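You operate a simulated robot arm through the tools that you are given. There is no shell and no other tool.

The job below is to be done with a simulated two-armed robot. You get a single attempt, and the scene is never put back.

TASK
Pick up the long grey core that says "LOT 5" from the top of the curing bench with one hand, pass it to the other hand and put it on the low shelf of the small bench.

Only the result counts: the job must be done as asked and must still hold three seconds after the hand-in. Knocking over, shifting, dropping, spilling or breaking anything else fails it.

THE ROBOT
Two 7-joint arms with three-finger grippers on one trunk, on a base that moves. Base frame: it is fixed to the floor where the robot stands at the start and does not move with it; the origin is under the middle of the robot, x ahead of it, y to its left, z up. Lengths are in mm, angles in degrees, forces in N, time in s.
The left shoulder is at the start at [47, 154, 993], the right one opposite. With the tool pointing down near the work surface each hand reaches from about 100 to 620 mm from the robot's upright axis, wherever it stands, measured 20 degrees to its own side. Places, roughly: long grey core [1750, -1750, 1000]; low shelf of the small bench (40x20 cm) [2840, 3160, 320]. Payload 2.69 kg a hand.
Tool frame (each hand has its own): the origin (TCP) lies between the finger pads and is the grasp point; the fingertips stand 29 mm ahead of it; z points along the fingers, y is the line along which they close. The gripper opens to 120 mm; its body begins 78 mm behind the TCP.
Orientation is that of the tool frame in the base frame, as a unit quaternion [x, y, z, w]. With the fingers straight down and closing along the base's y, the tool's x points along the base's -x, its y along +y and its z along -z.

THE INTERFACE
- The arms move only by the tool move_arm. It takes "left_deltas", "right_deltas" or both (then of equal length, played together; a hand with none holds still); each is a list of rows, each an object (a shift or turn left out is 0, a gripper value left out holds the last) with "dp": the shift along the base's x, y, z in mm, a list of three; "dr": the turn, a rotation vector about the base's x, y, z in rad, a list of three; "fingers": the closure, from 0 (fully open) to 1 (shut). In form: [{"dp": [x, y, z], "dr": [wx, wy, wz], "fingers": fingers}, ...]. A call has 1 to 20 rows; each row shifts and turns the commanded pose from where the row before left it. Each row takes 0.2 s and may step no farther than 50 mm and 8.6 degrees from the row before; otherwise, or with a gripper value out of range, the whole call is refused. Where a pose cannot be reached the arm comes as near as it can. A force on the tool above 40 N (or 10 N above the force at the start of the call, whichever is more), or a blocked arm, ends the call early, and 0.2 s more pass. Each finger travels about 136.2 mm/s and halts on what it meets, pressing with about 24 N; the grip force reading is that of the motor and also rises with nothing between the fingers. The clock runs only during rows and for 0.2 s after the last one: add rows that do not move to give the fingers time. The reply holds the time, the measured pose of the TCP, the force on the tool along the base axes, the opening and the grip force, in the units named above and with some noise, with the torque about the TCP (base axes, N m) and any sound that the robot's microphone picked up, and new pictures: "show" is both (left out), scene, wrist or none (wrist: the cameras of the hands that moved).
- Cameras (640 x 400 px; columns grow to the right, rows downward): "scene" is now at [146.8, -18.9, 1176]; the picture's right is [-0.14, -0.99, 0.00], its down [-0.33, 0.05, -0.94] and it looks along [0.93, -0.14, -0.34] (base axes); focal length 214 px, centre (320, 200). "left" rides on the left gripper at [63, 0, -104] in its tool frame; the picture's right is [0.00, 1.00, 0.00], its down [-0.83, 0.00, -0.56] and it looks along [-0.56, 0.00, 0.83] (tool axes); focal length 275 px, centre (320, 200). "right" rides on the right gripper at [63, 0, -104] in its tool frame; the picture's right is [0.01, 1.00, 0.00], its down [-0.83, 0.00, -0.56] and it looks along [-0.56, 0.00, 0.83] (tool axes); focal length 275 px, centre (320, 200).
- slide_trunk(by): moves the trunk up (or, below 0, down) by that many mm; the arms and the scene camera ride with it, the base frame stays. It gives what a move gives, with no picture.
- roll_base(legs): drives the robot by 1 to 6 legs, each [ahead, left, turn to the left] in mm, mm and degrees, along the robot's own axes; the way and the turn of a leg run together, so that a leg with both is an arc; at most 1500 mm and 180 degrees a leg. The arms and the cameras ride along, it lands a little off, and it stops where it bumps. It gives what a move gives, and a new picture of the scene camera.
- head_to(pan, tilt): turns the head with the scene camera to pan (to the left, within 80 degrees either way) and tilt (down, from -29 to 69), counted from straight ahead of the robot (the tilt from the chest, where the trunk bows). It gives what a move gives, and a new picture of the scene camera.
- probe_pixels(camera, pixels): for up to 12 pixels [column, row] of the newest picture of that camera ("zoom" is the newest enlarged one), the place [x, y, z] in the base frame of the surface seen there, good to about 2 mm, but the place of the scene camera against the robot may be out by one fixed shift of up to 25 mm in any direction. No time passes.
- inspect(camera, box): a new picture of the part [left, top, right, bottom] of that camera's present view, enlarged. No time passes.
- sign_off(): hands the job in; it is judged then, once.

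Leave the grippers open and the arms clear of the work at the hand-in unless told otherwise.

The tools are called after ">>>" as a command line: name --argument value ..., lists and objects as JSON in quotes. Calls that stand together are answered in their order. move_arm: Moves the arms, as the interface text tells. Its arguments: {"type":"object","properties":{"left_deltas":{"type":"array","items":{"type":"object","properties":{"dp":{"type":"array","items":{"type":"number"}},"dr":{"type":"array","items":{"type":"number"}},"fingers":{"type":"number"}}}},"right_deltas":{"type":"array","items":{"type":"object","properties":{"dp":{"type":"array","items":{"type":"number"}},"dr":{"type":"array","items":{"type":"number"}},"fingers":{"type":"number"}}}},"show":{"type":"string","enum":["both","scene","wrist","none"]}},"required":[]} The other tools are called the same way: slide_trunk (by) moves the trunk up or down; roll_base (legs) drives the base; head_to (pan, tilt) turns the head that bears the scene camera; probe_pixels (camera, pixels) gives the place of the surface under pixels of a picture; inspect (camera, box) takes an enlarged picture of a part of a camera's view; sign_off () hands the job in.

At the start:

```text
clock: 0.0
left_tcp_pos: [386.6, 125.3, 1083.9]
left_orientation: [0.0, 1.0, 0.001, 0.0]
left_force: [-1.1, -0.2, 0.4]
left_wrist_torque: [-0.01, 0.0, -0.03]
left_finger_gap: 120.1
left_gripper_force: 0.2
right_tcp_pos: [302.6, -162.0, 1110.5]
right_orientation: [-0.001, 1.0, 0.0, -0.001]
right_force: [1.1, 0.3, -0.7]
right_wrist_torque: [0.02, 0.03, -0.02]
right_finger_gap: 120.1
right_gripper_force: 0.1
trunk travel left (down, up): [-363.0, 75.0]
robot x, y, heading: [-1.2, 0.7, 0.2]
head pan, tilt (commanded): [-8.3, 19.7]
```

scene: 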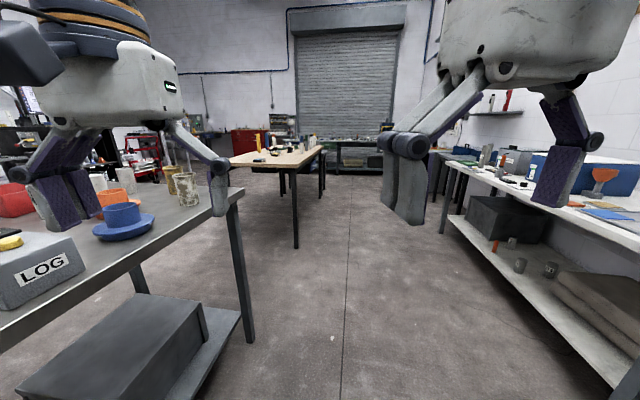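
right: 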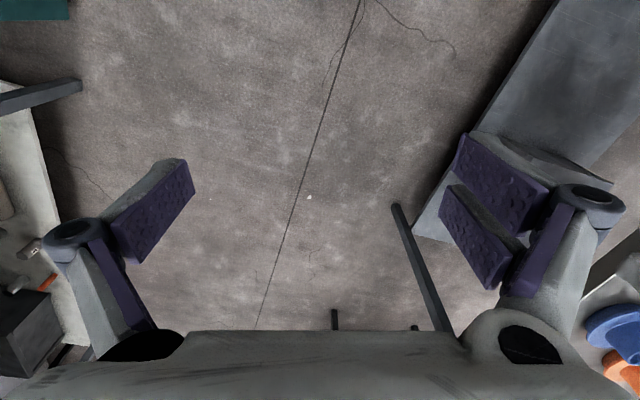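
left: 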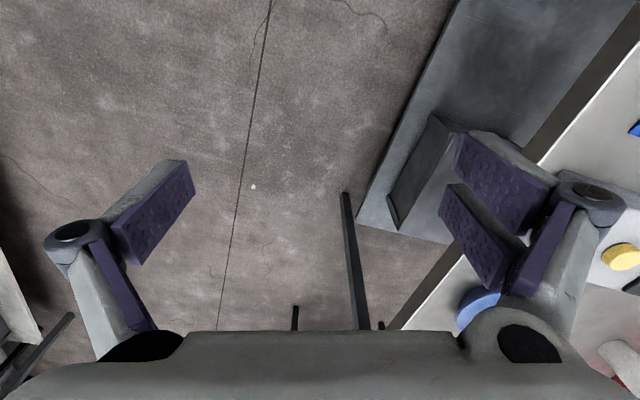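

I see a workshop: a bench with cups to the left, a bench with a lower shelf to the right (probably the curing bench), and a wooden table ahead. First I turn the head right, towards [1750, -1750, 1000], to look at the curing bench.

>>> head_to --pan -45 --tilt 12

```text
clock: 1.0
left_tcp_pos: [387.1, 126.5, 1084.0]
left_orientation: [-0.001, 1.0, 0.0, 0.001]
left_force: [-0.7, 0.4, 0.2]
left_wrist_torque: [0.0, 0.0, 0.0]
left_finger_gap: 120.0
left_gripper_force: 0.1
right_tcp_pos: [303.1, -161.0, 1110.3]
right_orientation: [0.0, 1.0, 0.0, 0.0]
right_force: [-0.1, -0.1, -0.4]
right_wrist_torque: [0.02, 0.02, 0.0]
right_finger_gap: 120.4
right_gripper_force: 0.0
trunk travel left (down, up): [-363.0, 75.0]
robot x, y, heading: [1.5, 3.3, -0.1]
head pan, tilt (commanded): [-45.0, 12.0]
```

scene: 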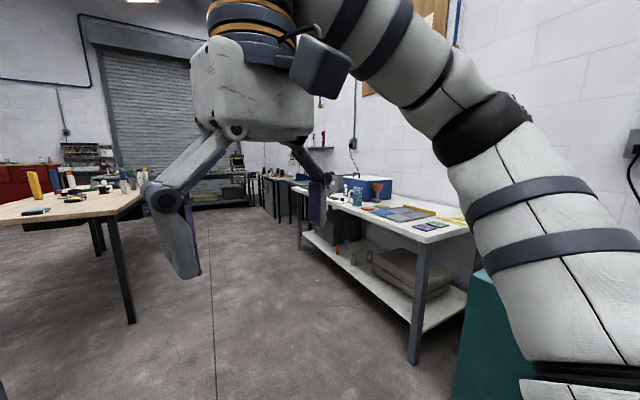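

The right arm covers part of the view. I see a bench with a white top at about (400, 210). I enlarge that part and probe some points of it.

>>> inspect --camera "scene" --box '[230, 130, 480, 290]'

>>> probe_pixels --camera "scene" --pixels '[[420, 240], [300, 186], [468, 232], [415, 350], [370, 190], [345, 225], [400, 275], [480, 350], [125, 310], [100, 205]]'

```text
2.50 times, centred on (355, 210) of scene
```

zoom: 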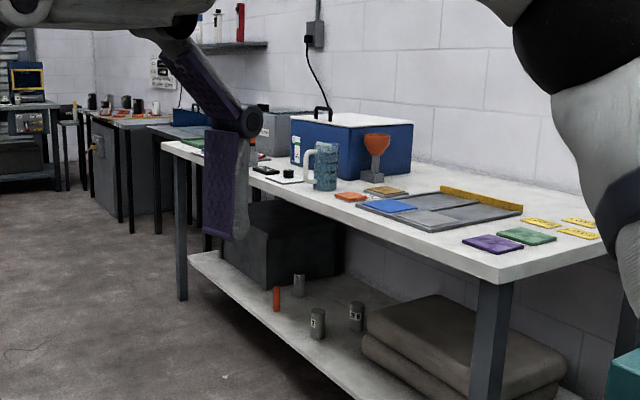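

```text
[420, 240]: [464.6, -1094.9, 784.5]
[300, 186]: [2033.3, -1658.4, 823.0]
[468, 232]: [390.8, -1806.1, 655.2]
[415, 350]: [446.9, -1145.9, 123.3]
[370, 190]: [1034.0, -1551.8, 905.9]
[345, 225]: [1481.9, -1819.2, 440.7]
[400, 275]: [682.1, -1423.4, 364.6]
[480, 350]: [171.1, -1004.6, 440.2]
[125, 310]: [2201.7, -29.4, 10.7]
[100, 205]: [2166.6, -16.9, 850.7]
```

The near white bench reaches from x≈450 on, with edge y≈-1100. The curing bench may be this one's far end or the next. I look ahead and left for the room layout before driving.

>>> head_to --pan 0 --tilt 25

>>> probe_pixels --camera "scene" --pixels '[[240, 185], [240, 330], [60, 230], [320, 330], [440, 230], [480, 260], [640, 350], [330, 160], [297, 240], [420, 260], [540, 180]]'

```text
clock: 2.1
left_tcp_pos: [385.9, 126.0, 1084.0]
left_orientation: [0.0, 1.0, -0.001, 0.0]
left_force: [0.2, 0.8, -0.3]
left_wrist_torque: [-0.03, 0.0, -0.01]
left_finger_gap: 119.9
left_gripper_force: 0.1
right_tcp_pos: [302.6, -160.5, 1111.2]
right_orientation: [0.0, 1.0, -0.001, 0.0]
right_force: [0.0, 0.9, 1.1]
right_wrist_torque: [0.04, -0.01, -0.01]
right_finger_gap: 120.1
right_gripper_force: 0.1
trunk travel left (down, up): [-363.0, 75.0]
robot x, y, heading: [-2.5, -0.7, -0.1]
head pan, tilt (commanded): [0.0, 25.0]
```

scene: 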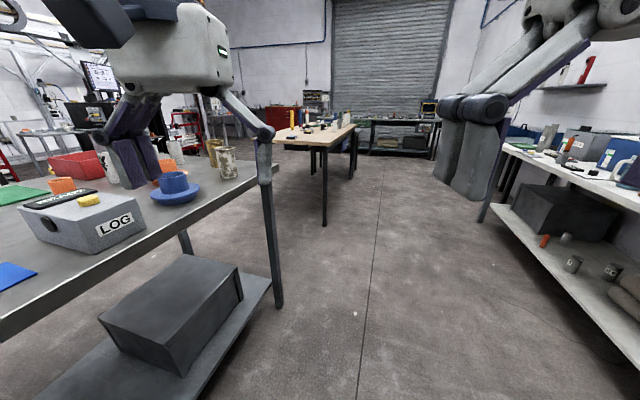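

```text
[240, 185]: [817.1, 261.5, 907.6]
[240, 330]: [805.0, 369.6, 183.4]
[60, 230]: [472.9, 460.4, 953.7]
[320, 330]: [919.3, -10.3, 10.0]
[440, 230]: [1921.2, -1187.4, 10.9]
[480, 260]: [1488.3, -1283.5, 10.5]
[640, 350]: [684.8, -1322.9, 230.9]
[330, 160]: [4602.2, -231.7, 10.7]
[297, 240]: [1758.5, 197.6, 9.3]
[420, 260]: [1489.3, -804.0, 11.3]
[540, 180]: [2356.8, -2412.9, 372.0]
```

The bench on the right seems to run at a slant. I enlarge its far end around (560, 150), where something grey stands, and probe it.

>>> inspect --camera "scene" --box '[480, 100, 640, 200]'

>>> inspect --camera "scene" --box '[480, 180, 640, 280]'

>>> probe_pixels --camera "scene" --pixels '[[505, 147], [484, 218], [548, 138], [575, 145], [560, 160], [620, 195], [525, 150], [500, 210], [565, 240], [545, 243], [573, 264], [612, 271]]'

```text
4.00 times, centred on (560, 150) of scene
```

zoom: 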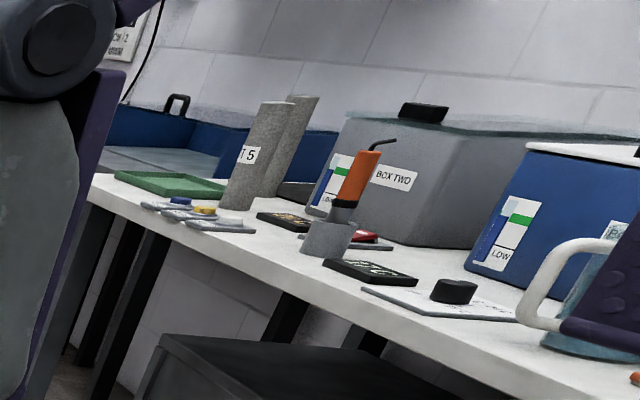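

```text
4.00 times, centred on (560, 230) of scene
```

zoom: 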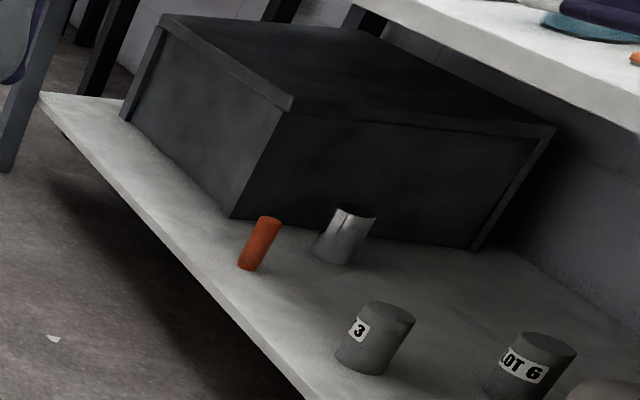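

```text
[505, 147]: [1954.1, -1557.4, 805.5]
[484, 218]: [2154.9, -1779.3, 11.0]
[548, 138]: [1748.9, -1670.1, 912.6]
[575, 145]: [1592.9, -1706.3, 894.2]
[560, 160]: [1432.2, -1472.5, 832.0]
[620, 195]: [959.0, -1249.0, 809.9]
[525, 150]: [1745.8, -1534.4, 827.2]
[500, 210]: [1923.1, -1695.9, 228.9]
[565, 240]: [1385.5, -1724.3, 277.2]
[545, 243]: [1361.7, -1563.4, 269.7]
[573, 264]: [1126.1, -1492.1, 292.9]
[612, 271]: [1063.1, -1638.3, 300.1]
```

The labelled core ("T 5" readable at zoom (250,155)) stands at the far end of this bench at about (1750, -1690), with another grey core directly behind it. The bench edge runs from (464,-1095) to (1954,-1557), so facing it is a heading of about -107°. I drive to about (2010, -830) and turn to face the bench.

>>> roll_base --legs '[[1000, -400, 0], [1000, -420, 0], [0, 0, -107]]'

>>> head_to --pan 0 --tilt 25

```text
clock: 17.4
left_tcp_pos: [1989.6, -1246.1, 1083.8]
left_orientation: [0.812, 0.584, 0.0, -0.001]
left_force: [0.2, -0.4, 0.4]
left_wrist_torque: [-0.02, -0.01, 0.0]
left_finger_gap: 119.9
left_gripper_force: 0.1
right_tcp_pos: [1744.8, -1076.8, 1109.2]
right_orientation: [0.811, 0.585, 0.0, 0.0]
right_force: [-0.7, -0.1, 0.1]
right_wrist_torque: [0.01, -0.03, 0.01]
right_finger_gap: 119.9
right_gripper_force: 0.1
trunk travel left (down, up): [-363.0, 75.0]
robot x, y, heading: [1991.5, -840.1, -108.6]
head pan, tilt (commanded): [0.0, 25.0]
```

scene: 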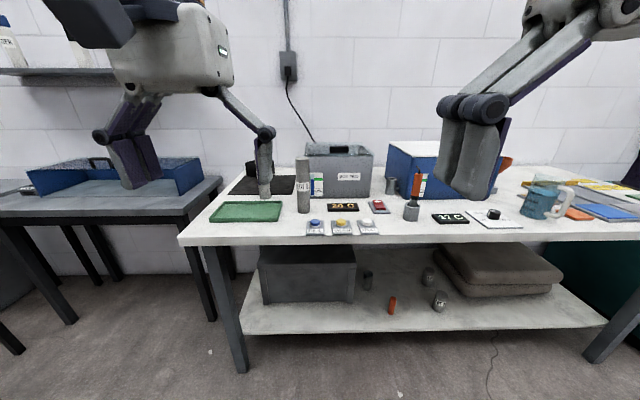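

```text
clock: 18.0
left_tcp_pos: [1990.9, -1246.4, 1084.1]
left_orientation: [0.811, 0.585, -0.001, 0.0]
left_force: [0.2, -0.4, 0.4]
left_wrist_torque: [-0.01, 0.01, -0.03]
left_finger_gap: 120.1
left_gripper_force: 0.0
right_tcp_pos: [1743.1, -1077.6, 1110.8]
right_orientation: [0.811, 0.584, -0.001, 0.0]
right_force: [0.3, 0.9, 0.3]
right_wrist_torque: [0.0, 0.02, -0.01]
right_finger_gap: 120.1
right_gripper_force: 0.0
trunk travel left (down, up): [-363.0, 75.0]
robot x, y, heading: [1987.2, -840.1, -108.5]
head pan, tilt (commanded): [0.0, 25.0]
```

scene: 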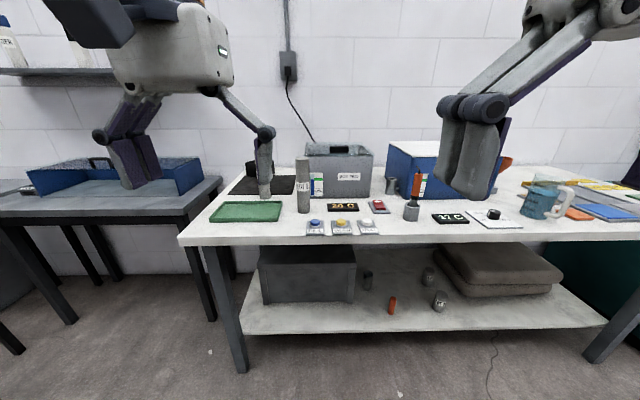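

The core is at about (303, 187). I enlarge the region around it.

>>> inspect --camera "scene" --box '[200, 130, 440, 250]'

>>> probe_pixels --camera "scene" --pixels '[[303, 160], [303, 187], [303, 210], [298, 187], [308, 187], [303, 218], [200, 240], [600, 235], [250, 212], [343, 222], [340, 160], [412, 212]]'

```text
2.67 times, centred on (320, 190) of scene
```

zoom: 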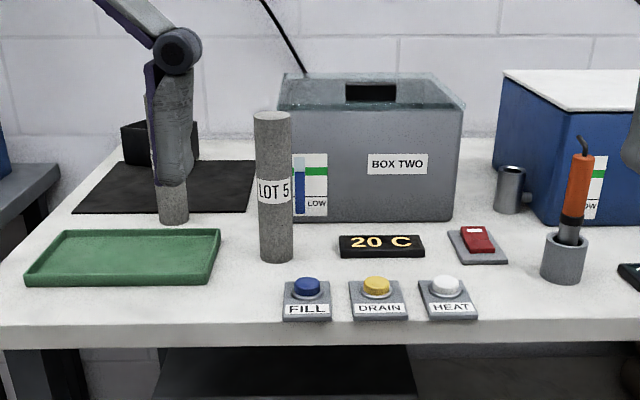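

```text
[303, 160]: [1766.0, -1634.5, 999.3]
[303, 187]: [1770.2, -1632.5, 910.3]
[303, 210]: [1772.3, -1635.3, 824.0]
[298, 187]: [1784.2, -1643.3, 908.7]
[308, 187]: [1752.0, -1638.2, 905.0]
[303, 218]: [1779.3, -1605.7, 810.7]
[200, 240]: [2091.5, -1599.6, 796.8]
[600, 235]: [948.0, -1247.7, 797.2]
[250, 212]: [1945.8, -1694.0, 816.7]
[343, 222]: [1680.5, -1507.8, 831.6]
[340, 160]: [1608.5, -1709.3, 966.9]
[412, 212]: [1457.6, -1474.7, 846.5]
```

LOT 5 stands alone at about (1766, -1655), from z≈810 to 1005; a second core is hidden by the left hand near (265, 215), buttons FILL/DRAIN/HEAT lie in front, and BOX TWO stands behind right. I drive ahead 230 and left 200 so that the core comes before the right hand, and look again.

>>> roll_base --legs '[[230, 200, 1.5]]'

>>> head_to --pan -5 --tilt 35

```text
clock: 20.1
left_tcp_pos: [2120.3, -1524.8, 1084.2]
left_orientation: [0.804, 0.594, 0.0, 0.0]
left_force: [0.4, 0.6, -0.6]
left_wrist_torque: [0.04, 0.0, -0.01]
left_finger_gap: 119.9
left_gripper_force: 0.0
right_tcp_pos: [1870.3, -1362.4, 1110.4]
right_orientation: [0.804, 0.595, 0.0, 0.001]
right_force: [-0.4, 0.1, -0.6]
right_wrist_torque: [0.04, -0.02, 0.03]
right_finger_gap: 119.8
right_gripper_force: 0.1
trunk travel left (down, up): [-363.0, 75.0]
robot x, y, heading: [2113.6, -1117.4, -107.1]
head pan, tilt (commanded): [0.0, 25.0]
```

scene: 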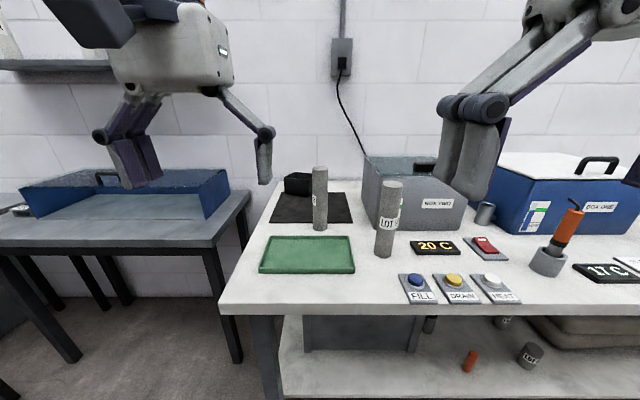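

```text
clock: 20.9
left_tcp_pos: [2119.8, -1524.5, 1084.9]
left_orientation: [0.804, 0.595, 0.001, 0.0]
left_force: [0.6, -0.4, 1.2]
left_wrist_torque: [-0.01, -0.02, 0.01]
left_finger_gap: 120.0
left_gripper_force: 0.0
right_tcp_pos: [1868.8, -1361.7, 1112.3]
right_orientation: [0.804, 0.594, -0.001, 0.001]
right_force: [-1.1, 0.3, 0.4]
right_wrist_torque: [-0.03, 0.0, -0.02]
right_finger_gap: 120.2
right_gripper_force: 0.0
trunk travel left (down, up): [-363.0, 75.0]
robot x, y, heading: [2114.2, -1118.9, -107.2]
head pan, tilt (commanded): [-5.0, 35.0]
```

scene: 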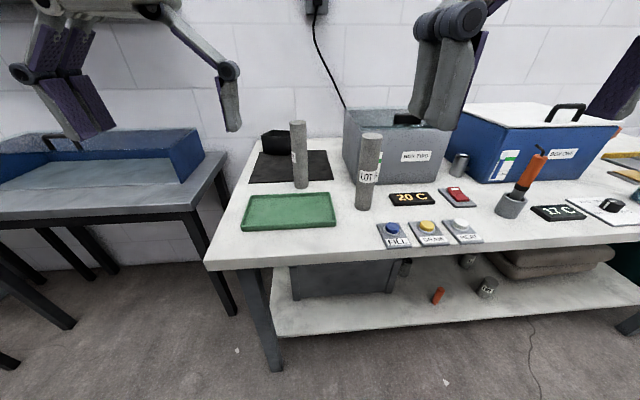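

Now both tall cores are seen: one at (299, 155), one at (369, 170). I enlarge them to read the labels and probe them.

>>> inspect --camera "scene" --box '[250, 100, 490, 250]'

>>> probe_pixels --camera "scene" --pixels '[[371, 137], [359, 170], [369, 170], [379, 170], [363, 200], [299, 125], [299, 155], [299, 180], [290, 155], [307, 155], [395, 245], [350, 120]]'

```text
2.67 times, centred on (370, 175) of scene
```

zoom: 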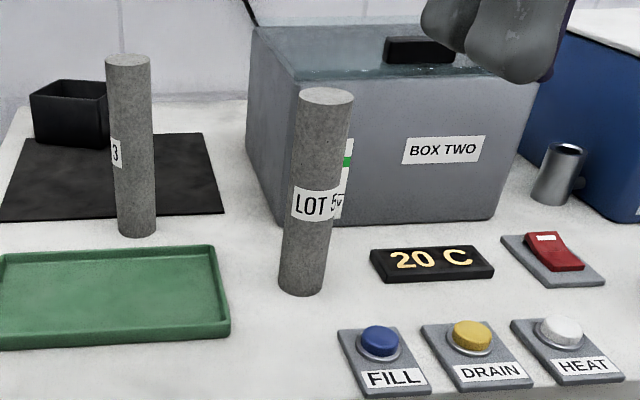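

```text
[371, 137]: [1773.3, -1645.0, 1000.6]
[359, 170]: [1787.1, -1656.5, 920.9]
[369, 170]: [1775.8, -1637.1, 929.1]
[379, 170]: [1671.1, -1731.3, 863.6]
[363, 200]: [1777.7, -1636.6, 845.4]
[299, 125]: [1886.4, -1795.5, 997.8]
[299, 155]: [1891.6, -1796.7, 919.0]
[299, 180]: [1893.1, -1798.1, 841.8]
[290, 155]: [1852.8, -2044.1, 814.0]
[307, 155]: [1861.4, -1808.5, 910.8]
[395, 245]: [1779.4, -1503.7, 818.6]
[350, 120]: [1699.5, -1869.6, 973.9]
```

The right-hand core reads "LOT 5", axis at about (1764, -1656); the left one is LOT 3, about 190 mm off. Before driving nearer I look straight down to see how much room the base has before the bench.

>>> head_to --pan 0 --tilt 69

>>> probe_pixels --camera "scene" --pixels '[[320, 60], [320, 120], [320, 160], [320, 200], [320, 240], [320, 280], [320, 320], [320, 360], [320, 390], [200, 300], [440, 300], [320, 20]]'

```text
clock: 21.8
left_tcp_pos: [2120.1, -1525.0, 1084.1]
left_orientation: [0.804, 0.595, 0.0, -0.001]
left_force: [-0.8, -0.6, -0.1]
left_wrist_torque: [0.0, 0.02, -0.02]
left_finger_gap: 120.2
left_gripper_force: 0.0
right_tcp_pos: [1868.0, -1360.6, 1111.5]
right_orientation: [0.803, 0.596, -0.001, 0.0]
right_force: [0.5, -0.9, -0.2]
right_wrist_torque: [0.04, -0.01, -0.02]
right_finger_gap: 120.1
right_gripper_force: 0.0
trunk travel left (down, up): [-363.0, 75.0]
robot x, y, heading: [2109.7, -1120.2, -107.2]
head pan, tilt (commanded): [0.0, 68.8]
```

scene: 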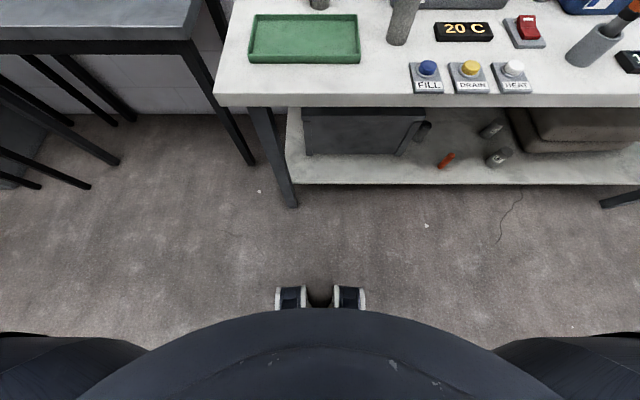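

```text
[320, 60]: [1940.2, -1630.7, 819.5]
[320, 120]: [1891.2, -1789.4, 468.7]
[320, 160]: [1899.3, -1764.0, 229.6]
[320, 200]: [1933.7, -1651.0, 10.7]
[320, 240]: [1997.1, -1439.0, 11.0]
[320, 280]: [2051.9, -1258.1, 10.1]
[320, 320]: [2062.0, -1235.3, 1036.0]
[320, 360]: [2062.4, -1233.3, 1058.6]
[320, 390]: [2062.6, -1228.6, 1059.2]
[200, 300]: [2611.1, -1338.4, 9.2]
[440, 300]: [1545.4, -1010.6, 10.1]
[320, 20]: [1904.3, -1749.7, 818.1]
```

The base front (wheels) lies only about 150 mm ahead of the axis and the bench edge is about 467 mm ahead, so there is room. I drive 130 ahead so that the core comes to about 490 ahead and 176 right, then look.

>>> roll_base --legs '[[130, 0, 0]]'

>>> head_to --pan -15 --tilt 45

```text
clock: 23.1
left_tcp_pos: [2080.9, -1650.6, 1084.1]
left_orientation: [0.804, 0.594, 0.0, 0.0]
left_force: [-0.2, 0.5, 1.1]
left_wrist_torque: [0.01, -0.02, 0.0]
left_finger_gap: 120.1
left_gripper_force: 0.0
right_tcp_pos: [1829.5, -1485.8, 1111.5]
right_orientation: [0.804, 0.594, 0.001, 0.0]
right_force: [0.0, 0.2, 0.5]
right_wrist_torque: [0.03, -0.02, -0.04]
right_finger_gap: 119.8
right_gripper_force: 0.0
trunk travel left (down, up): [-363.0, 75.0]
robot x, y, heading: [2073.6, -1243.4, -107.1]
head pan, tilt (commanded): [0.0, 68.8]
```

scene: 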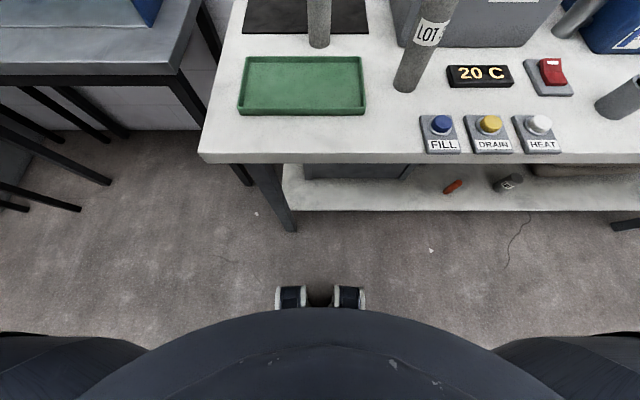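

```text
clock: 24.0
left_tcp_pos: [2081.8, -1648.3, 1085.2]
left_orientation: [0.804, 0.594, 0.0, 0.0]
left_force: [0.3, 0.4, 0.8]
left_wrist_torque: [0.02, 0.02, -0.02]
left_finger_gap: 120.0
left_gripper_force: 0.1
right_tcp_pos: [1830.9, -1485.6, 1110.2]
right_orientation: [0.804, 0.594, 0.0, 0.001]
right_force: [0.3, 0.8, -0.1]
right_wrist_torque: [-0.04, 0.0, -0.04]
right_finger_gap: 120.1
right_gripper_force: 0.0
trunk travel left (down, up): [-363.0, 75.0]
robot x, y, heading: [2076.5, -1241.6, -107.4]
head pan, tilt (commanded): [-15.0, 45.0]
```

scene: 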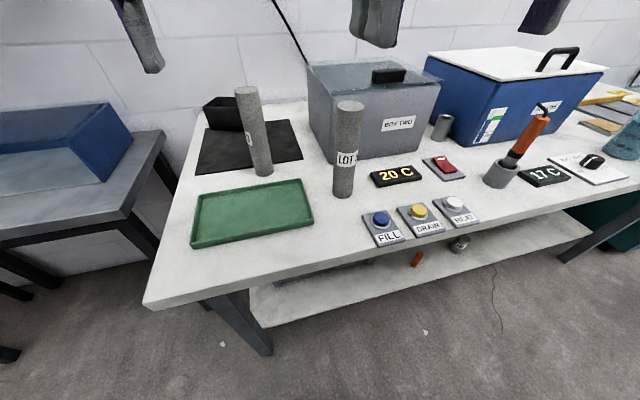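

I take a right wrist picture with a row that does not move, and probe the core's top and neighbours in the scene picture.

>>> move_arm --right_deltas '[{"dp": [0, 0, 0]}]' --show "wrist"

>>> probe_pixels --camera "scene" --pixels '[[350, 106], [340, 108], [360, 107], [350, 102], [345, 185], [388, 72], [310, 70], [440, 85], [247, 92], [265, 170], [520, 130], [565, 50]]'

```text
clock: 24.4
left_tcp_pos: [2079.7, -1649.7, 1084.0]
left_orientation: [0.805, 0.594, 0.0, -0.001]
left_force: [-0.3, -0.5, 0.0]
left_wrist_torque: [-0.01, 0.03, 0.0]
left_finger_gap: 120.1
left_gripper_force: 0.0
right_tcp_pos: [1830.4, -1485.6, 1111.9]
right_orientation: [0.805, 0.594, 0.0, 0.0]
right_force: [0.4, 1.1, -0.4]
right_wrist_torque: [-0.02, 0.01, -0.02]
right_finger_gap: 120.1
right_gripper_force: 0.0
trunk travel left (down, up): [-363.0, 75.0]
robot x, y, heading: [2070.6, -1241.0, -107.1]
head pan, tilt (commanded): [-15.0, 45.0]
```

right: 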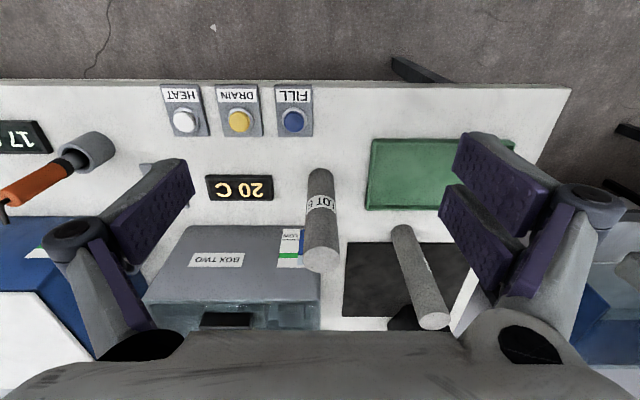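

```text
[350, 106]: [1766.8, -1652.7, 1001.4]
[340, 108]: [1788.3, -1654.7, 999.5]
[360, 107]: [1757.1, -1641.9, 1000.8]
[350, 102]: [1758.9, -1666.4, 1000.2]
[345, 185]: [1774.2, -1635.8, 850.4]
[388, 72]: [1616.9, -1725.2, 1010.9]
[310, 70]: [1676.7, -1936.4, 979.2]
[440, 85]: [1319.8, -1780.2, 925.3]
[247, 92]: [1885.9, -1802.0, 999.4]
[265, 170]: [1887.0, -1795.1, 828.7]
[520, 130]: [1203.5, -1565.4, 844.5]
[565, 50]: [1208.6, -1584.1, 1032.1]
```

In the right wrist picture (upside down) the core's top face is at about (322, 260), label LOT 5 at (320, 203). I probe the core here for a place without the scene camera's shift.

>>> inspect --camera "right" --box '[270, 150, 370, 290]'

>>> probe_pixels --camera "right" --pixels '[[322, 262], [306, 260], [338, 262], [322, 268], [322, 254], [306, 225], [322, 225], [336, 225], [318, 180], [300, 280], [215, 240], [433, 320]]'

```text
2.86 times, centred on (320, 220) of right
```

zoom: 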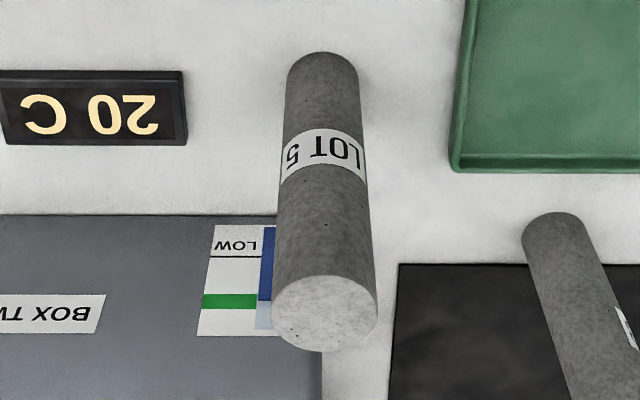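

```text
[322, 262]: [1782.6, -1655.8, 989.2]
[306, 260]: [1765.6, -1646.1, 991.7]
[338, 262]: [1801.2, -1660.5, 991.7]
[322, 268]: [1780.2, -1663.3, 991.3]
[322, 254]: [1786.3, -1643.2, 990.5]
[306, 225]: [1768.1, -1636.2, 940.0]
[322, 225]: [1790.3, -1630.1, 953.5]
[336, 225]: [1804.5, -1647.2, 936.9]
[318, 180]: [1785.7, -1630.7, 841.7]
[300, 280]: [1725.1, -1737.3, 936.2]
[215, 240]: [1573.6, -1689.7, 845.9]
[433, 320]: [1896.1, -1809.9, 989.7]
```

The wrist camera puts the core's top centre at about (1784, -1652, 990), diameter about 45 mm. Right TCP is at (1830, -1486, 1111); I shift it by (-46, -166) at the same height to stand above the core, fingertips well above the core (990) and box handle (about 1001).

>>> move_arm --right_deltas '[{"dp": [-11.6, -41.6, 0], "fingers": 0}, {"dp": [-11.6, -41.6, 0]}, {"dp": [-11.6, -41.6, 0]}, {"dp": [-11.6, -41.6, 0]}, {"dp": [0, 0, 0]}]' --show "both"

```text
clock: 25.6
left_tcp_pos: [2079.8, -1648.0, 1083.8]
left_orientation: [0.805, 0.593, -0.001, 0.001]
left_force: [0.1, 0.6, 0.0]
left_wrist_torque: [0.01, -0.02, 0.01]
left_finger_gap: 119.9
left_gripper_force: 0.0
right_tcp_pos: [1783.6, -1650.7, 1110.3]
right_orientation: [0.804, 0.594, -0.001, 0.0]
right_force: [0.2, -0.3, -0.4]
right_wrist_torque: [0.01, -0.02, -0.01]
right_finger_gap: 119.7
right_gripper_force: 0.1
trunk travel left (down, up): [-363.0, 75.0]
robot x, y, heading: [2070.5, -1243.0, -107.2]
head pan, tilt (commanded): [-15.0, 45.0]
```

scene: 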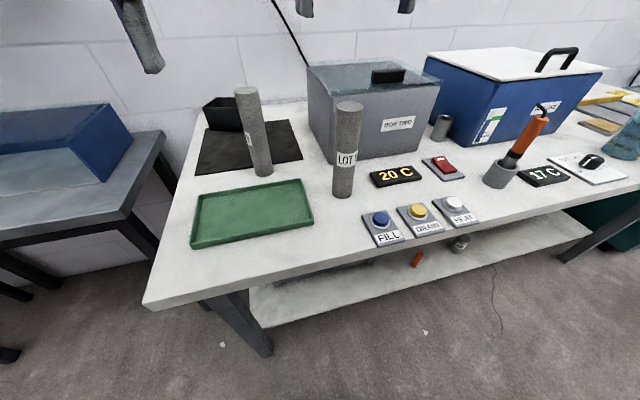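
right: 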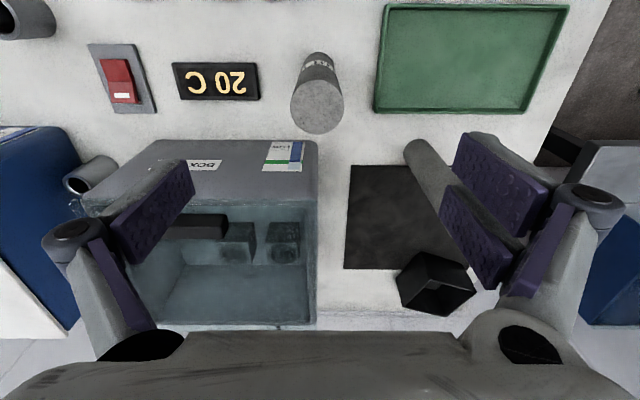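

The core's top is now at about (317, 108) in the wrist picture. I probe it again for a finer place.

>>> inspect --camera "right" --box '[270, 40, 370, 140]'

>>> probe_pixels --camera "right" --pixels '[[317, 108], [294, 107], [341, 107], [317, 85], [317, 130], [310, 160], [425, 150], [440, 170]]'

```text
4.00 times, centred on (320, 90) of right
```

zoom: 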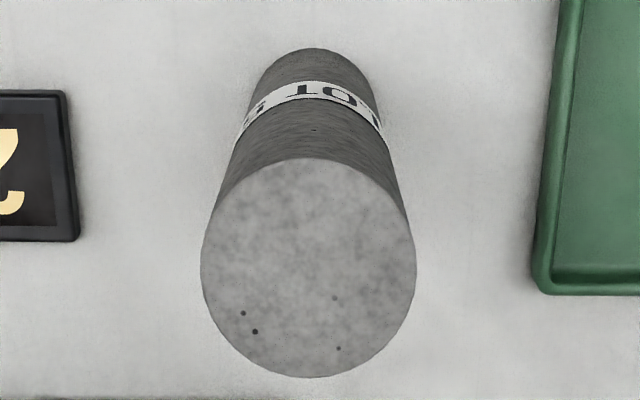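

```text
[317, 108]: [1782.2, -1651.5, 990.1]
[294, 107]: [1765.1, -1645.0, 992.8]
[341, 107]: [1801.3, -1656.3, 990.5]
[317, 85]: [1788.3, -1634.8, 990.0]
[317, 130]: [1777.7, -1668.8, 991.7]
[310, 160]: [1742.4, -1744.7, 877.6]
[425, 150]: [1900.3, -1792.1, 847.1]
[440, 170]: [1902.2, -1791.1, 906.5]
```

The TCP (1783.6, -1650.7) sits within 2 mm of the core's centre (1782.2, -1651). I descend 144 mm so that the pads cover the top about 55 mm of the core (TCP z≈966), without closing yet.

>>> move_arm --right_deltas '[{"dp": [-0.5, 0, -36]}, {"dp": [0, 0, -36]}, {"dp": [0, 0, -36]}, {"dp": [0, 0, -26]}, {"dp": [0, 0, -10]}, {"dp": [0, 0, 0]}]' --show "both"

```text
clock: 27.0
left_tcp_pos: [2080.3, -1649.7, 1083.8]
left_orientation: [0.804, 0.594, -0.001, -0.001]
left_force: [-0.6, 0.4, -0.4]
left_wrist_torque: [0.0, 0.02, -0.03]
left_finger_gap: 120.0
left_gripper_force: 0.0
right_tcp_pos: [1783.1, -1653.1, 966.7]
right_orientation: [0.805, 0.593, -0.001, 0.001]
right_force: [0.2, -0.5, -0.2]
right_wrist_torque: [-0.02, -0.04, 0.03]
right_finger_gap: 120.2
right_gripper_force: 0.1
trunk travel left (down, up): [-363.0, 75.0]
robot x, y, heading: [2072.8, -1244.5, -107.4]
head pan, tilt (commanded): [-15.0, 45.0]
```

scene: 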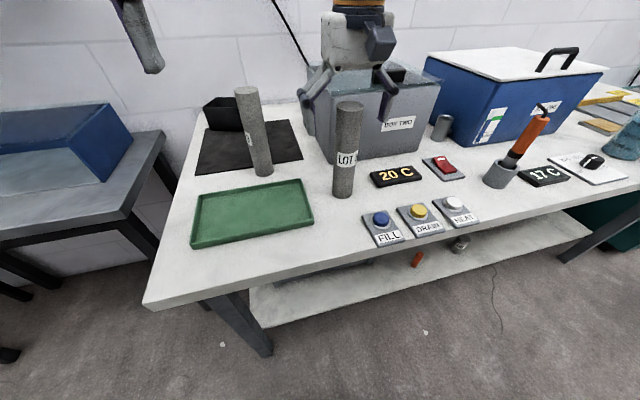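
right: 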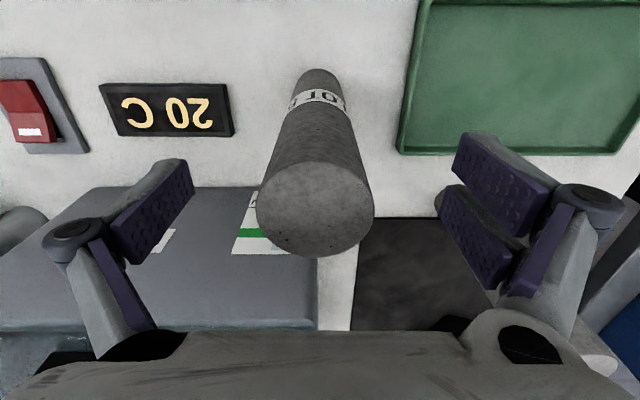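

The core's top is at (315, 208) between the pads, while the tool axis projects to about (320, 220): the core is about 4 mm nearer to the robot. I correct by that and close the fingers.

>>> move_arm --right_deltas '[{"dp": [-0.5, 4, 0]}, {"dp": [0, 0, 0], "fingers": 1}, {"dp": [0, 0, 0]}, {"dp": [0, 0, 0]}, {"dp": [0, 0, 0]}, {"dp": [0, 0, 0]}]' --show "both"

```text
clock: 28.4
left_tcp_pos: [2081.1, -1649.3, 1085.0]
left_orientation: [0.804, 0.594, -0.001, 0.0]
left_force: [0.2, -0.1, -0.3]
left_wrist_torque: [-0.03, 0.02, 0.02]
left_finger_gap: 120.0
left_gripper_force: 0.0
right_tcp_pos: [1783.1, -1647.1, 966.3]
right_orientation: [0.805, 0.594, 0.0, 0.002]
right_force: [-1.6, -0.5, 6.9]
right_wrist_torque: [-0.31, 0.01, -0.03]
right_finger_gap: 43.1
right_gripper_force: 23.7
trunk travel left (down, up): [-363.0, 75.0]
robot x, y, heading: [2072.5, -1241.8, -107.2]
head pan, tilt (commanded): [-15.0, 45.0]
```

scene: 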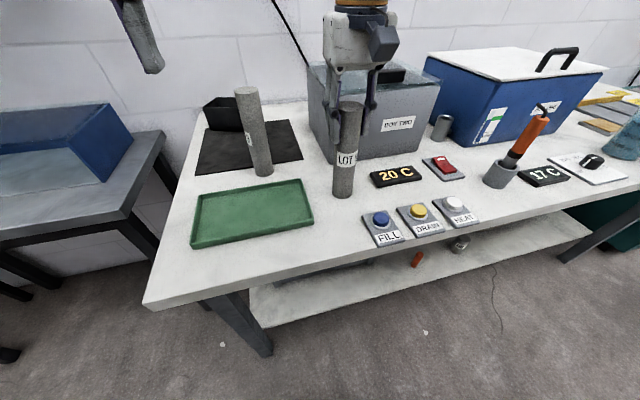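
right: 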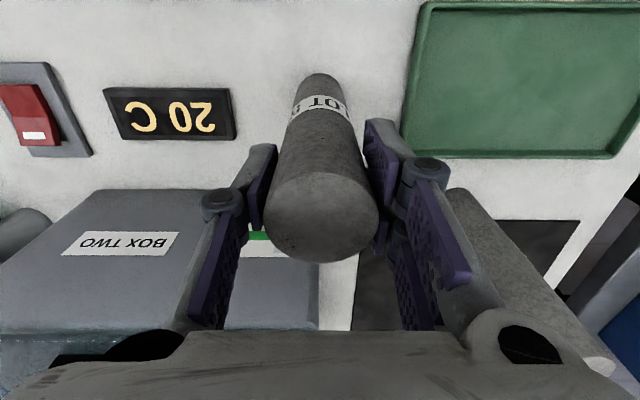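

The fingers closed on the core at 43.1 mm with 23.7 N. I lift straight up 120 mm, slowly at first.

>>> move_arm --right_deltas '[{"dp": [0, 0, 5]}, {"dp": [0, 0, 10]}, {"dp": [0, 0, 20]}, {"dp": [0, 0, 25]}, {"dp": [0, 0, 30]}, {"dp": [0, 0, 30]}, {"dp": [0, 0, 0]}]' --show "both"

```text
clock: 30.0
left_tcp_pos: [2079.9, -1649.8, 1082.9]
left_orientation: [0.804, 0.594, 0.0, 0.0]
left_force: [0.0, 1.2, 0.1]
left_wrist_torque: [0.03, 0.01, 0.03]
left_finger_gap: 119.9
left_gripper_force: 0.0
right_tcp_pos: [1781.8, -1647.2, 1086.6]
right_orientation: [0.804, 0.594, 0.0, 0.001]
right_force: [0.2, -0.5, -6.6]
right_wrist_torque: [0.02, 0.02, 0.0]
right_finger_gap: 42.9
right_gripper_force: 24.2
trunk travel left (down, up): [-363.0, 75.0]
robot x, y, heading: [2071.8, -1243.4, -107.4]
head pan, tilt (commanded): [-15.0, 45.0]
```

scene: 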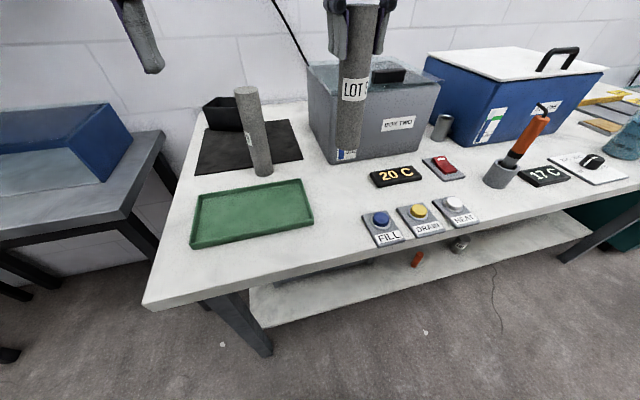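
right: 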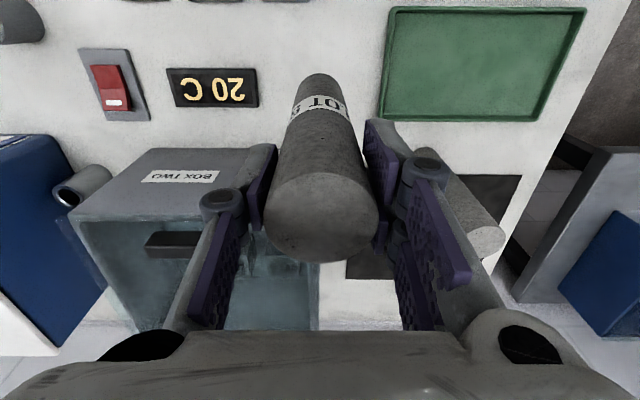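

The core is lifted (weight about 6.6 N) and clear. I back the robot 500 mm straight away from the bench.

>>> roll_base --legs '[[-500, 0, 0]]'

```text
clock: 33.0
left_tcp_pos: [2229.5, -1171.2, 1083.5]
left_orientation: [0.804, 0.595, 0.0, 0.0]
left_force: [-0.2, 0.2, 0.4]
left_wrist_torque: [-0.03, 0.04, 0.04]
left_finger_gap: 119.8
left_gripper_force: 0.1
right_tcp_pos: [1929.7, -1168.6, 1086.8]
right_orientation: [0.804, 0.594, 0.0, 0.001]
right_force: [-0.4, 1.2, -6.4]
right_wrist_torque: [-0.01, -0.03, 0.01]
right_finger_gap: 42.9
right_gripper_force: 24.3
trunk travel left (down, up): [-363.0, 75.0]
robot x, y, heading: [2216.0, -766.4, -107.2]
head pan, tilt (commanded): [-15.0, 45.0]
```

scene: 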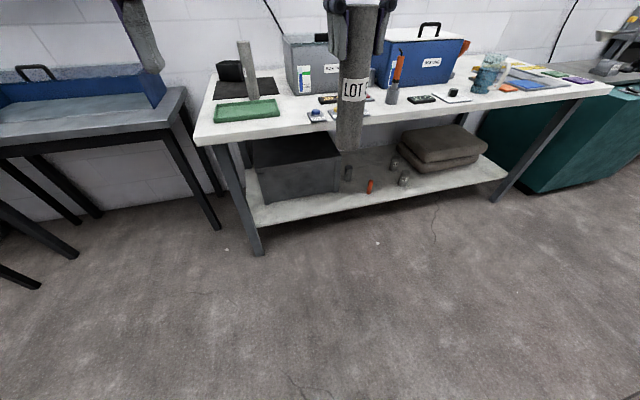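

Core held, bench undisturbed. I pull the right hand back 150 mm toward the body for driving, then turn in place to see the way to the small bench.

>>> move_arm --right_deltas '[{"dp": [11, 35.8, 0]}, {"dp": [11, 35.8, 0]}, {"dp": [11, 35.8, 0]}, {"dp": [11, 35.8, 0]}, {"dp": [0, 0, 0]}]' --show "none"

>>> roll_base --legs '[[0, 0, 107]]'

>>> head_to --pan 40 --tilt 15

```text
clock: 34.2
left_tcp_pos: [2229.2, -1171.5, 1083.6]
left_orientation: [0.804, 0.594, 0.0, 0.0]
left_force: [-0.5, -0.7, 0.4]
left_wrist_torque: [-0.02, 0.0, 0.0]
left_finger_gap: 120.2
left_gripper_force: 0.0
right_tcp_pos: [1973.3, -1026.7, 1085.3]
right_orientation: [0.805, 0.594, 0.0, 0.001]
right_force: [0.6, 0.2, -7.0]
right_wrist_torque: [0.03, -0.02, 0.0]
right_finger_gap: 43.0
right_gripper_force: 23.8
trunk travel left (down, up): [-363.0, 75.0]
robot x, y, heading: [2223.6, -767.1, -107.1]
head pan, tilt (commanded): [-15.0, 45.0]
```

```text
clock: 39.0
left_tcp_pos: [2607.0, -639.2, 1083.7]
left_orientation: [0.001, 1.0, 0.0, 0.0]
left_force: [0.9, 0.2, -0.5]
left_wrist_torque: [-0.01, 0.01, 0.03]
left_finger_gap: 120.0
left_gripper_force: 0.0
right_tcp_pos: [2544.5, -925.8, 1084.7]
right_orientation: [0.0, 1.0, 0.0, -0.001]
right_force: [-0.5, -0.3, -6.4]
right_wrist_torque: [0.0, 0.01, 0.0]
right_finger_gap: 43.4
right_gripper_force: 24.1
trunk travel left (down, up): [-363.0, 75.0]
robot x, y, heading: [2222.8, -765.9, -0.4]
head pan, tilt (commanded): [-15.0, 45.0]
```

scene: 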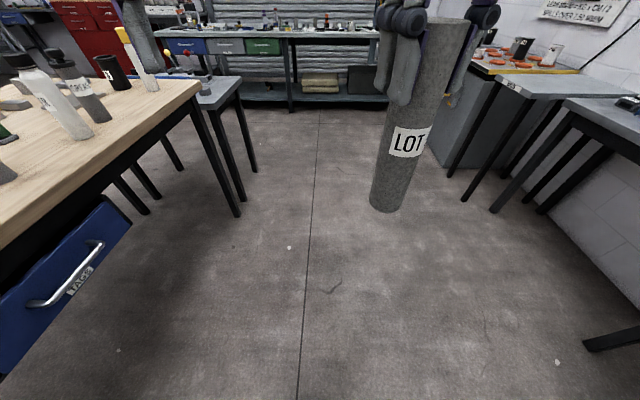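

```text
clock: 40.3
left_tcp_pos: [2608.3, -640.5, 1084.2]
left_orientation: [0.001, 1.0, 0.0, 0.0]
left_force: [0.8, 0.1, 0.2]
left_wrist_torque: [-0.01, 0.0, 0.0]
left_finger_gap: 120.2
left_gripper_force: 0.0
right_tcp_pos: [2544.0, -924.4, 1085.3]
right_orientation: [0.001, 1.0, 0.0, 0.0]
right_force: [0.7, -0.3, -6.5]
right_wrist_torque: [0.01, -0.01, 0.0]
right_finger_gap: 43.2
right_gripper_force: 23.7
trunk travel left (down, up): [-363.0, 75.0]
robot x, y, heading: [2224.5, -767.6, -0.1]
head pan, tilt (commanded): [40.0, 15.0]
```

scene: 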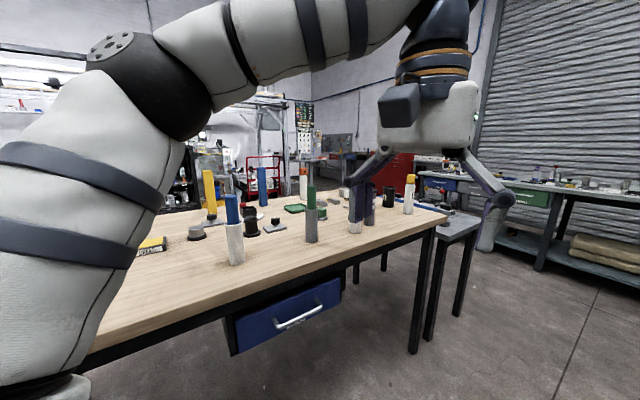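

The wood table lies to the left, with tall things on it. I turn to face about 125° (toward the gap west of the table) to see the way.

>>> roll_base --legs '[[0, 0, 125]]'

>>> head_to --pan 0 --tilt 15

```text
clock: 45.9
left_tcp_pos: [1897.6, -520.2, 1084.3]
left_orientation: [0.887, -0.463, 0.0, 0.0]
left_force: [0.6, -0.7, -0.2]
left_wrist_torque: [0.0, 0.01, -0.05]
left_finger_gap: 120.1
left_gripper_force: 0.0
right_tcp_pos: [2168.7, -409.7, 1086.5]
right_orientation: [0.886, -0.463, 0.0, -0.001]
right_force: [-0.1, 0.0, -6.4]
right_wrist_torque: [-0.02, 0.0, 0.01]
right_finger_gap: 43.4
right_gripper_force: 24.3
trunk travel left (down, up): [-363.0, 75.0]
robot x, y, heading: [2221.6, -765.9, 124.8]
head pan, tilt (commanded): [40.0, 15.0]
```

scene: 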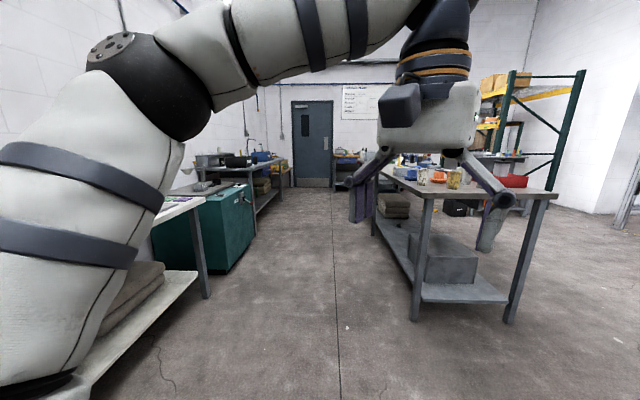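

```text
clock: 47.0
left_tcp_pos: [1897.1, -519.3, 1084.5]
left_orientation: [0.886, -0.463, 0.0, 0.0]
left_force: [-1.5, 0.3, 0.3]
left_wrist_torque: [0.02, 0.03, -0.02]
left_finger_gap: 120.3
left_gripper_force: 0.0
right_tcp_pos: [2168.2, -409.0, 1085.1]
right_orientation: [0.887, -0.463, 0.0, 0.0]
right_force: [-0.8, 0.6, -6.6]
right_wrist_torque: [-0.05, -0.04, 0.0]
right_finger_gap: 43.5
right_gripper_force: 24.1
trunk travel left (down, up): [-363.0, 75.0]
robot x, y, heading: [2222.0, -762.2, 124.5]
head pan, tilt (commanded): [0.0, 15.0]
```

scene: 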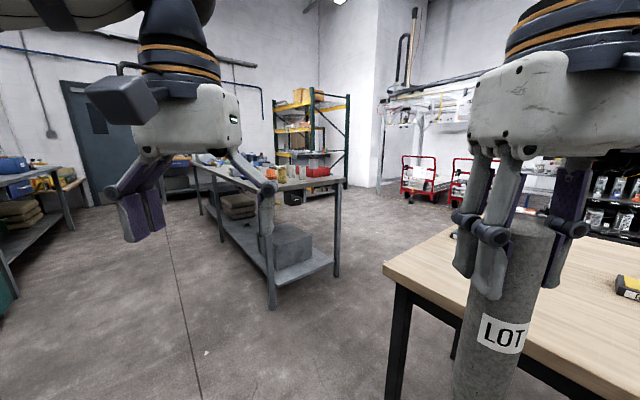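

The gap between the grey shelf bench (x<820) and the wood table (x>2170) is wide. I drive to about (1500, -600), then turn to face +y (heading 90°) and look along the gap.

>>> roll_base --legs '[[544, 502, 0], [0, 0, -34.5]]'

>>> head_to --pan -5 --tilt 20

```text
clock: 53.0
left_tcp_pos: [1371.0, -214.2, 1084.6]
left_orientation: [0.707, -0.707, 0.0, 0.0]
left_force: [-0.2, 1.1, -0.3]
left_wrist_torque: [-0.01, -0.01, 0.01]
left_finger_gap: 120.0
left_gripper_force: 0.0
right_tcp_pos: [1656.2, -277.5, 1084.8]
right_orientation: [0.707, -0.707, 0.001, 0.0]
right_force: [-0.1, 0.5, -6.4]
right_wrist_torque: [0.02, -0.02, 0.01]
right_finger_gap: 43.5
right_gripper_force: 24.0
trunk travel left (down, up): [-363.0, 75.0]
robot x, y, heading: [1496.7, -604.9, 89.8]
head pan, tilt (commanded): [0.0, 15.0]
```

scene: 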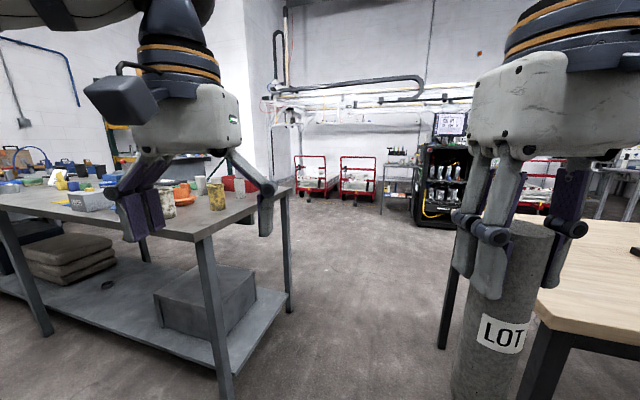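

```text
clock: 53.6
left_tcp_pos: [1371.3, -215.3, 1083.9]
left_orientation: [-0.707, 0.707, 0.0, 0.0]
left_force: [-1.0, 0.1, 0.3]
left_wrist_torque: [0.0, -0.01, -0.03]
left_finger_gap: 119.9
left_gripper_force: 0.0
right_tcp_pos: [1656.0, -277.6, 1085.2]
right_orientation: [0.707, -0.707, 0.0, 0.0]
right_force: [0.2, -0.4, -7.3]
right_wrist_torque: [0.0, -0.01, 0.0]
right_finger_gap: 43.2
right_gripper_force: 24.1
trunk travel left (down, up): [-363.0, 75.0]
robot x, y, heading: [1497.2, -599.7, 90.0]
head pan, tilt (commanded): [-5.0, 20.0]
```

scene: 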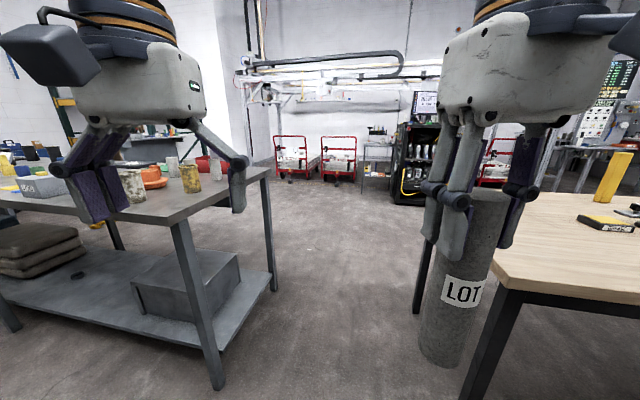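

The small bench should appear near (379, 160); I enlarge that part and probe distances.

>>> inspect --camera "scene" --box '[260, 100, 440, 220]'

>>> probe_pixels --camera "scene" --pixels '[[376, 172], [376, 143], [280, 175], [340, 180], [404, 200], [275, 290], [225, 385], [268, 170], [415, 310], [510, 290], [320, 240], [400, 230]]'

```text
3.33 times, centred on (350, 160) of scene
```

zoom: 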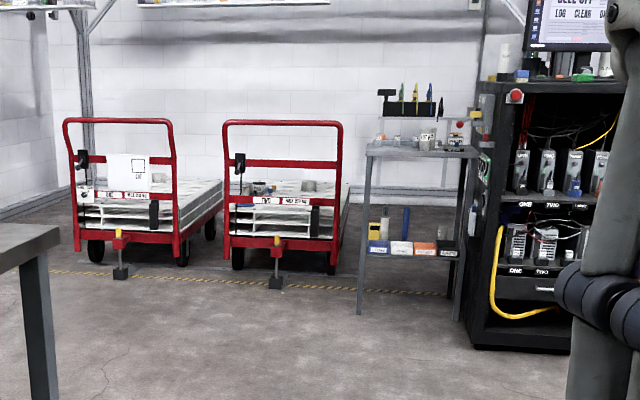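

```text
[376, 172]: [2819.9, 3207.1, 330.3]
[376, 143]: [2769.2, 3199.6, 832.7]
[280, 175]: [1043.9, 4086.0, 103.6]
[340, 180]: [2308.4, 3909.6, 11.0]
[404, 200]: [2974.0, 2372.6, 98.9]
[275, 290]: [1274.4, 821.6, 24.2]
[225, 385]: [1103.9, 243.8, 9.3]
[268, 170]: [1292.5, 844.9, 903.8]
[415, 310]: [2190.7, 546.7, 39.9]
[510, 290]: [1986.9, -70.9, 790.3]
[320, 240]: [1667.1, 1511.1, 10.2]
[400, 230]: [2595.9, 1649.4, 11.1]
```

The small bench stands between the red cart and the black rack; its low shelf (z≈320) holds small things, top at z≈830. The corridor between the grey bench end (through (1104,244)–(1292,845)) and the table end (through (1987,-71)–(2191,547)) is about 936 mm wide and runs at heading 72.7°. I line up with its middle and drive through slowly.

>>> roll_base --legs '[[0, 0, -17.3], [0, 158, 0], [500, 0, 0]]'

```text
clock: 59.0
left_tcp_pos: [1493.9, 326.1, 1084.6]
left_orientation: [-0.59, 0.807, 0.0, 0.0]
left_force: [0.5, 0.4, 0.0]
left_wrist_torque: [0.01, 0.04, -0.02]
left_finger_gap: 120.1
left_gripper_force: 0.0
right_tcp_pos: [1746.6, 178.5, 1086.9]
right_orientation: [-0.591, 0.807, 0.0, 0.0]
right_force: [-0.2, 0.4, -7.4]
right_wrist_torque: [-0.05, 0.0, -0.03]
right_finger_gap: 43.2
right_gripper_force: 24.0
trunk travel left (down, up): [-363.0, 75.0]
robot x, y, heading: [1496.1, -83.5, 72.2]
head pan, tilt (commanded): [-5.0, 20.0]
```

scene: 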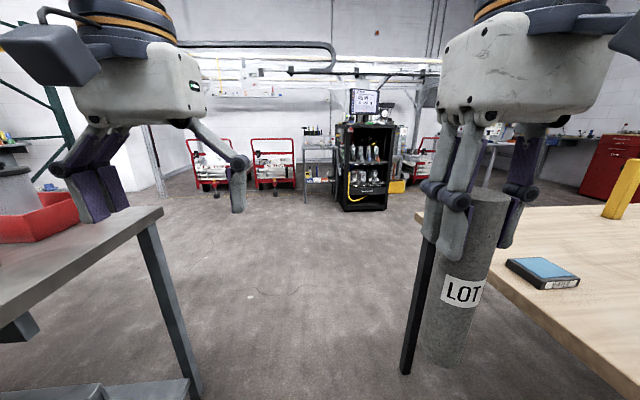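

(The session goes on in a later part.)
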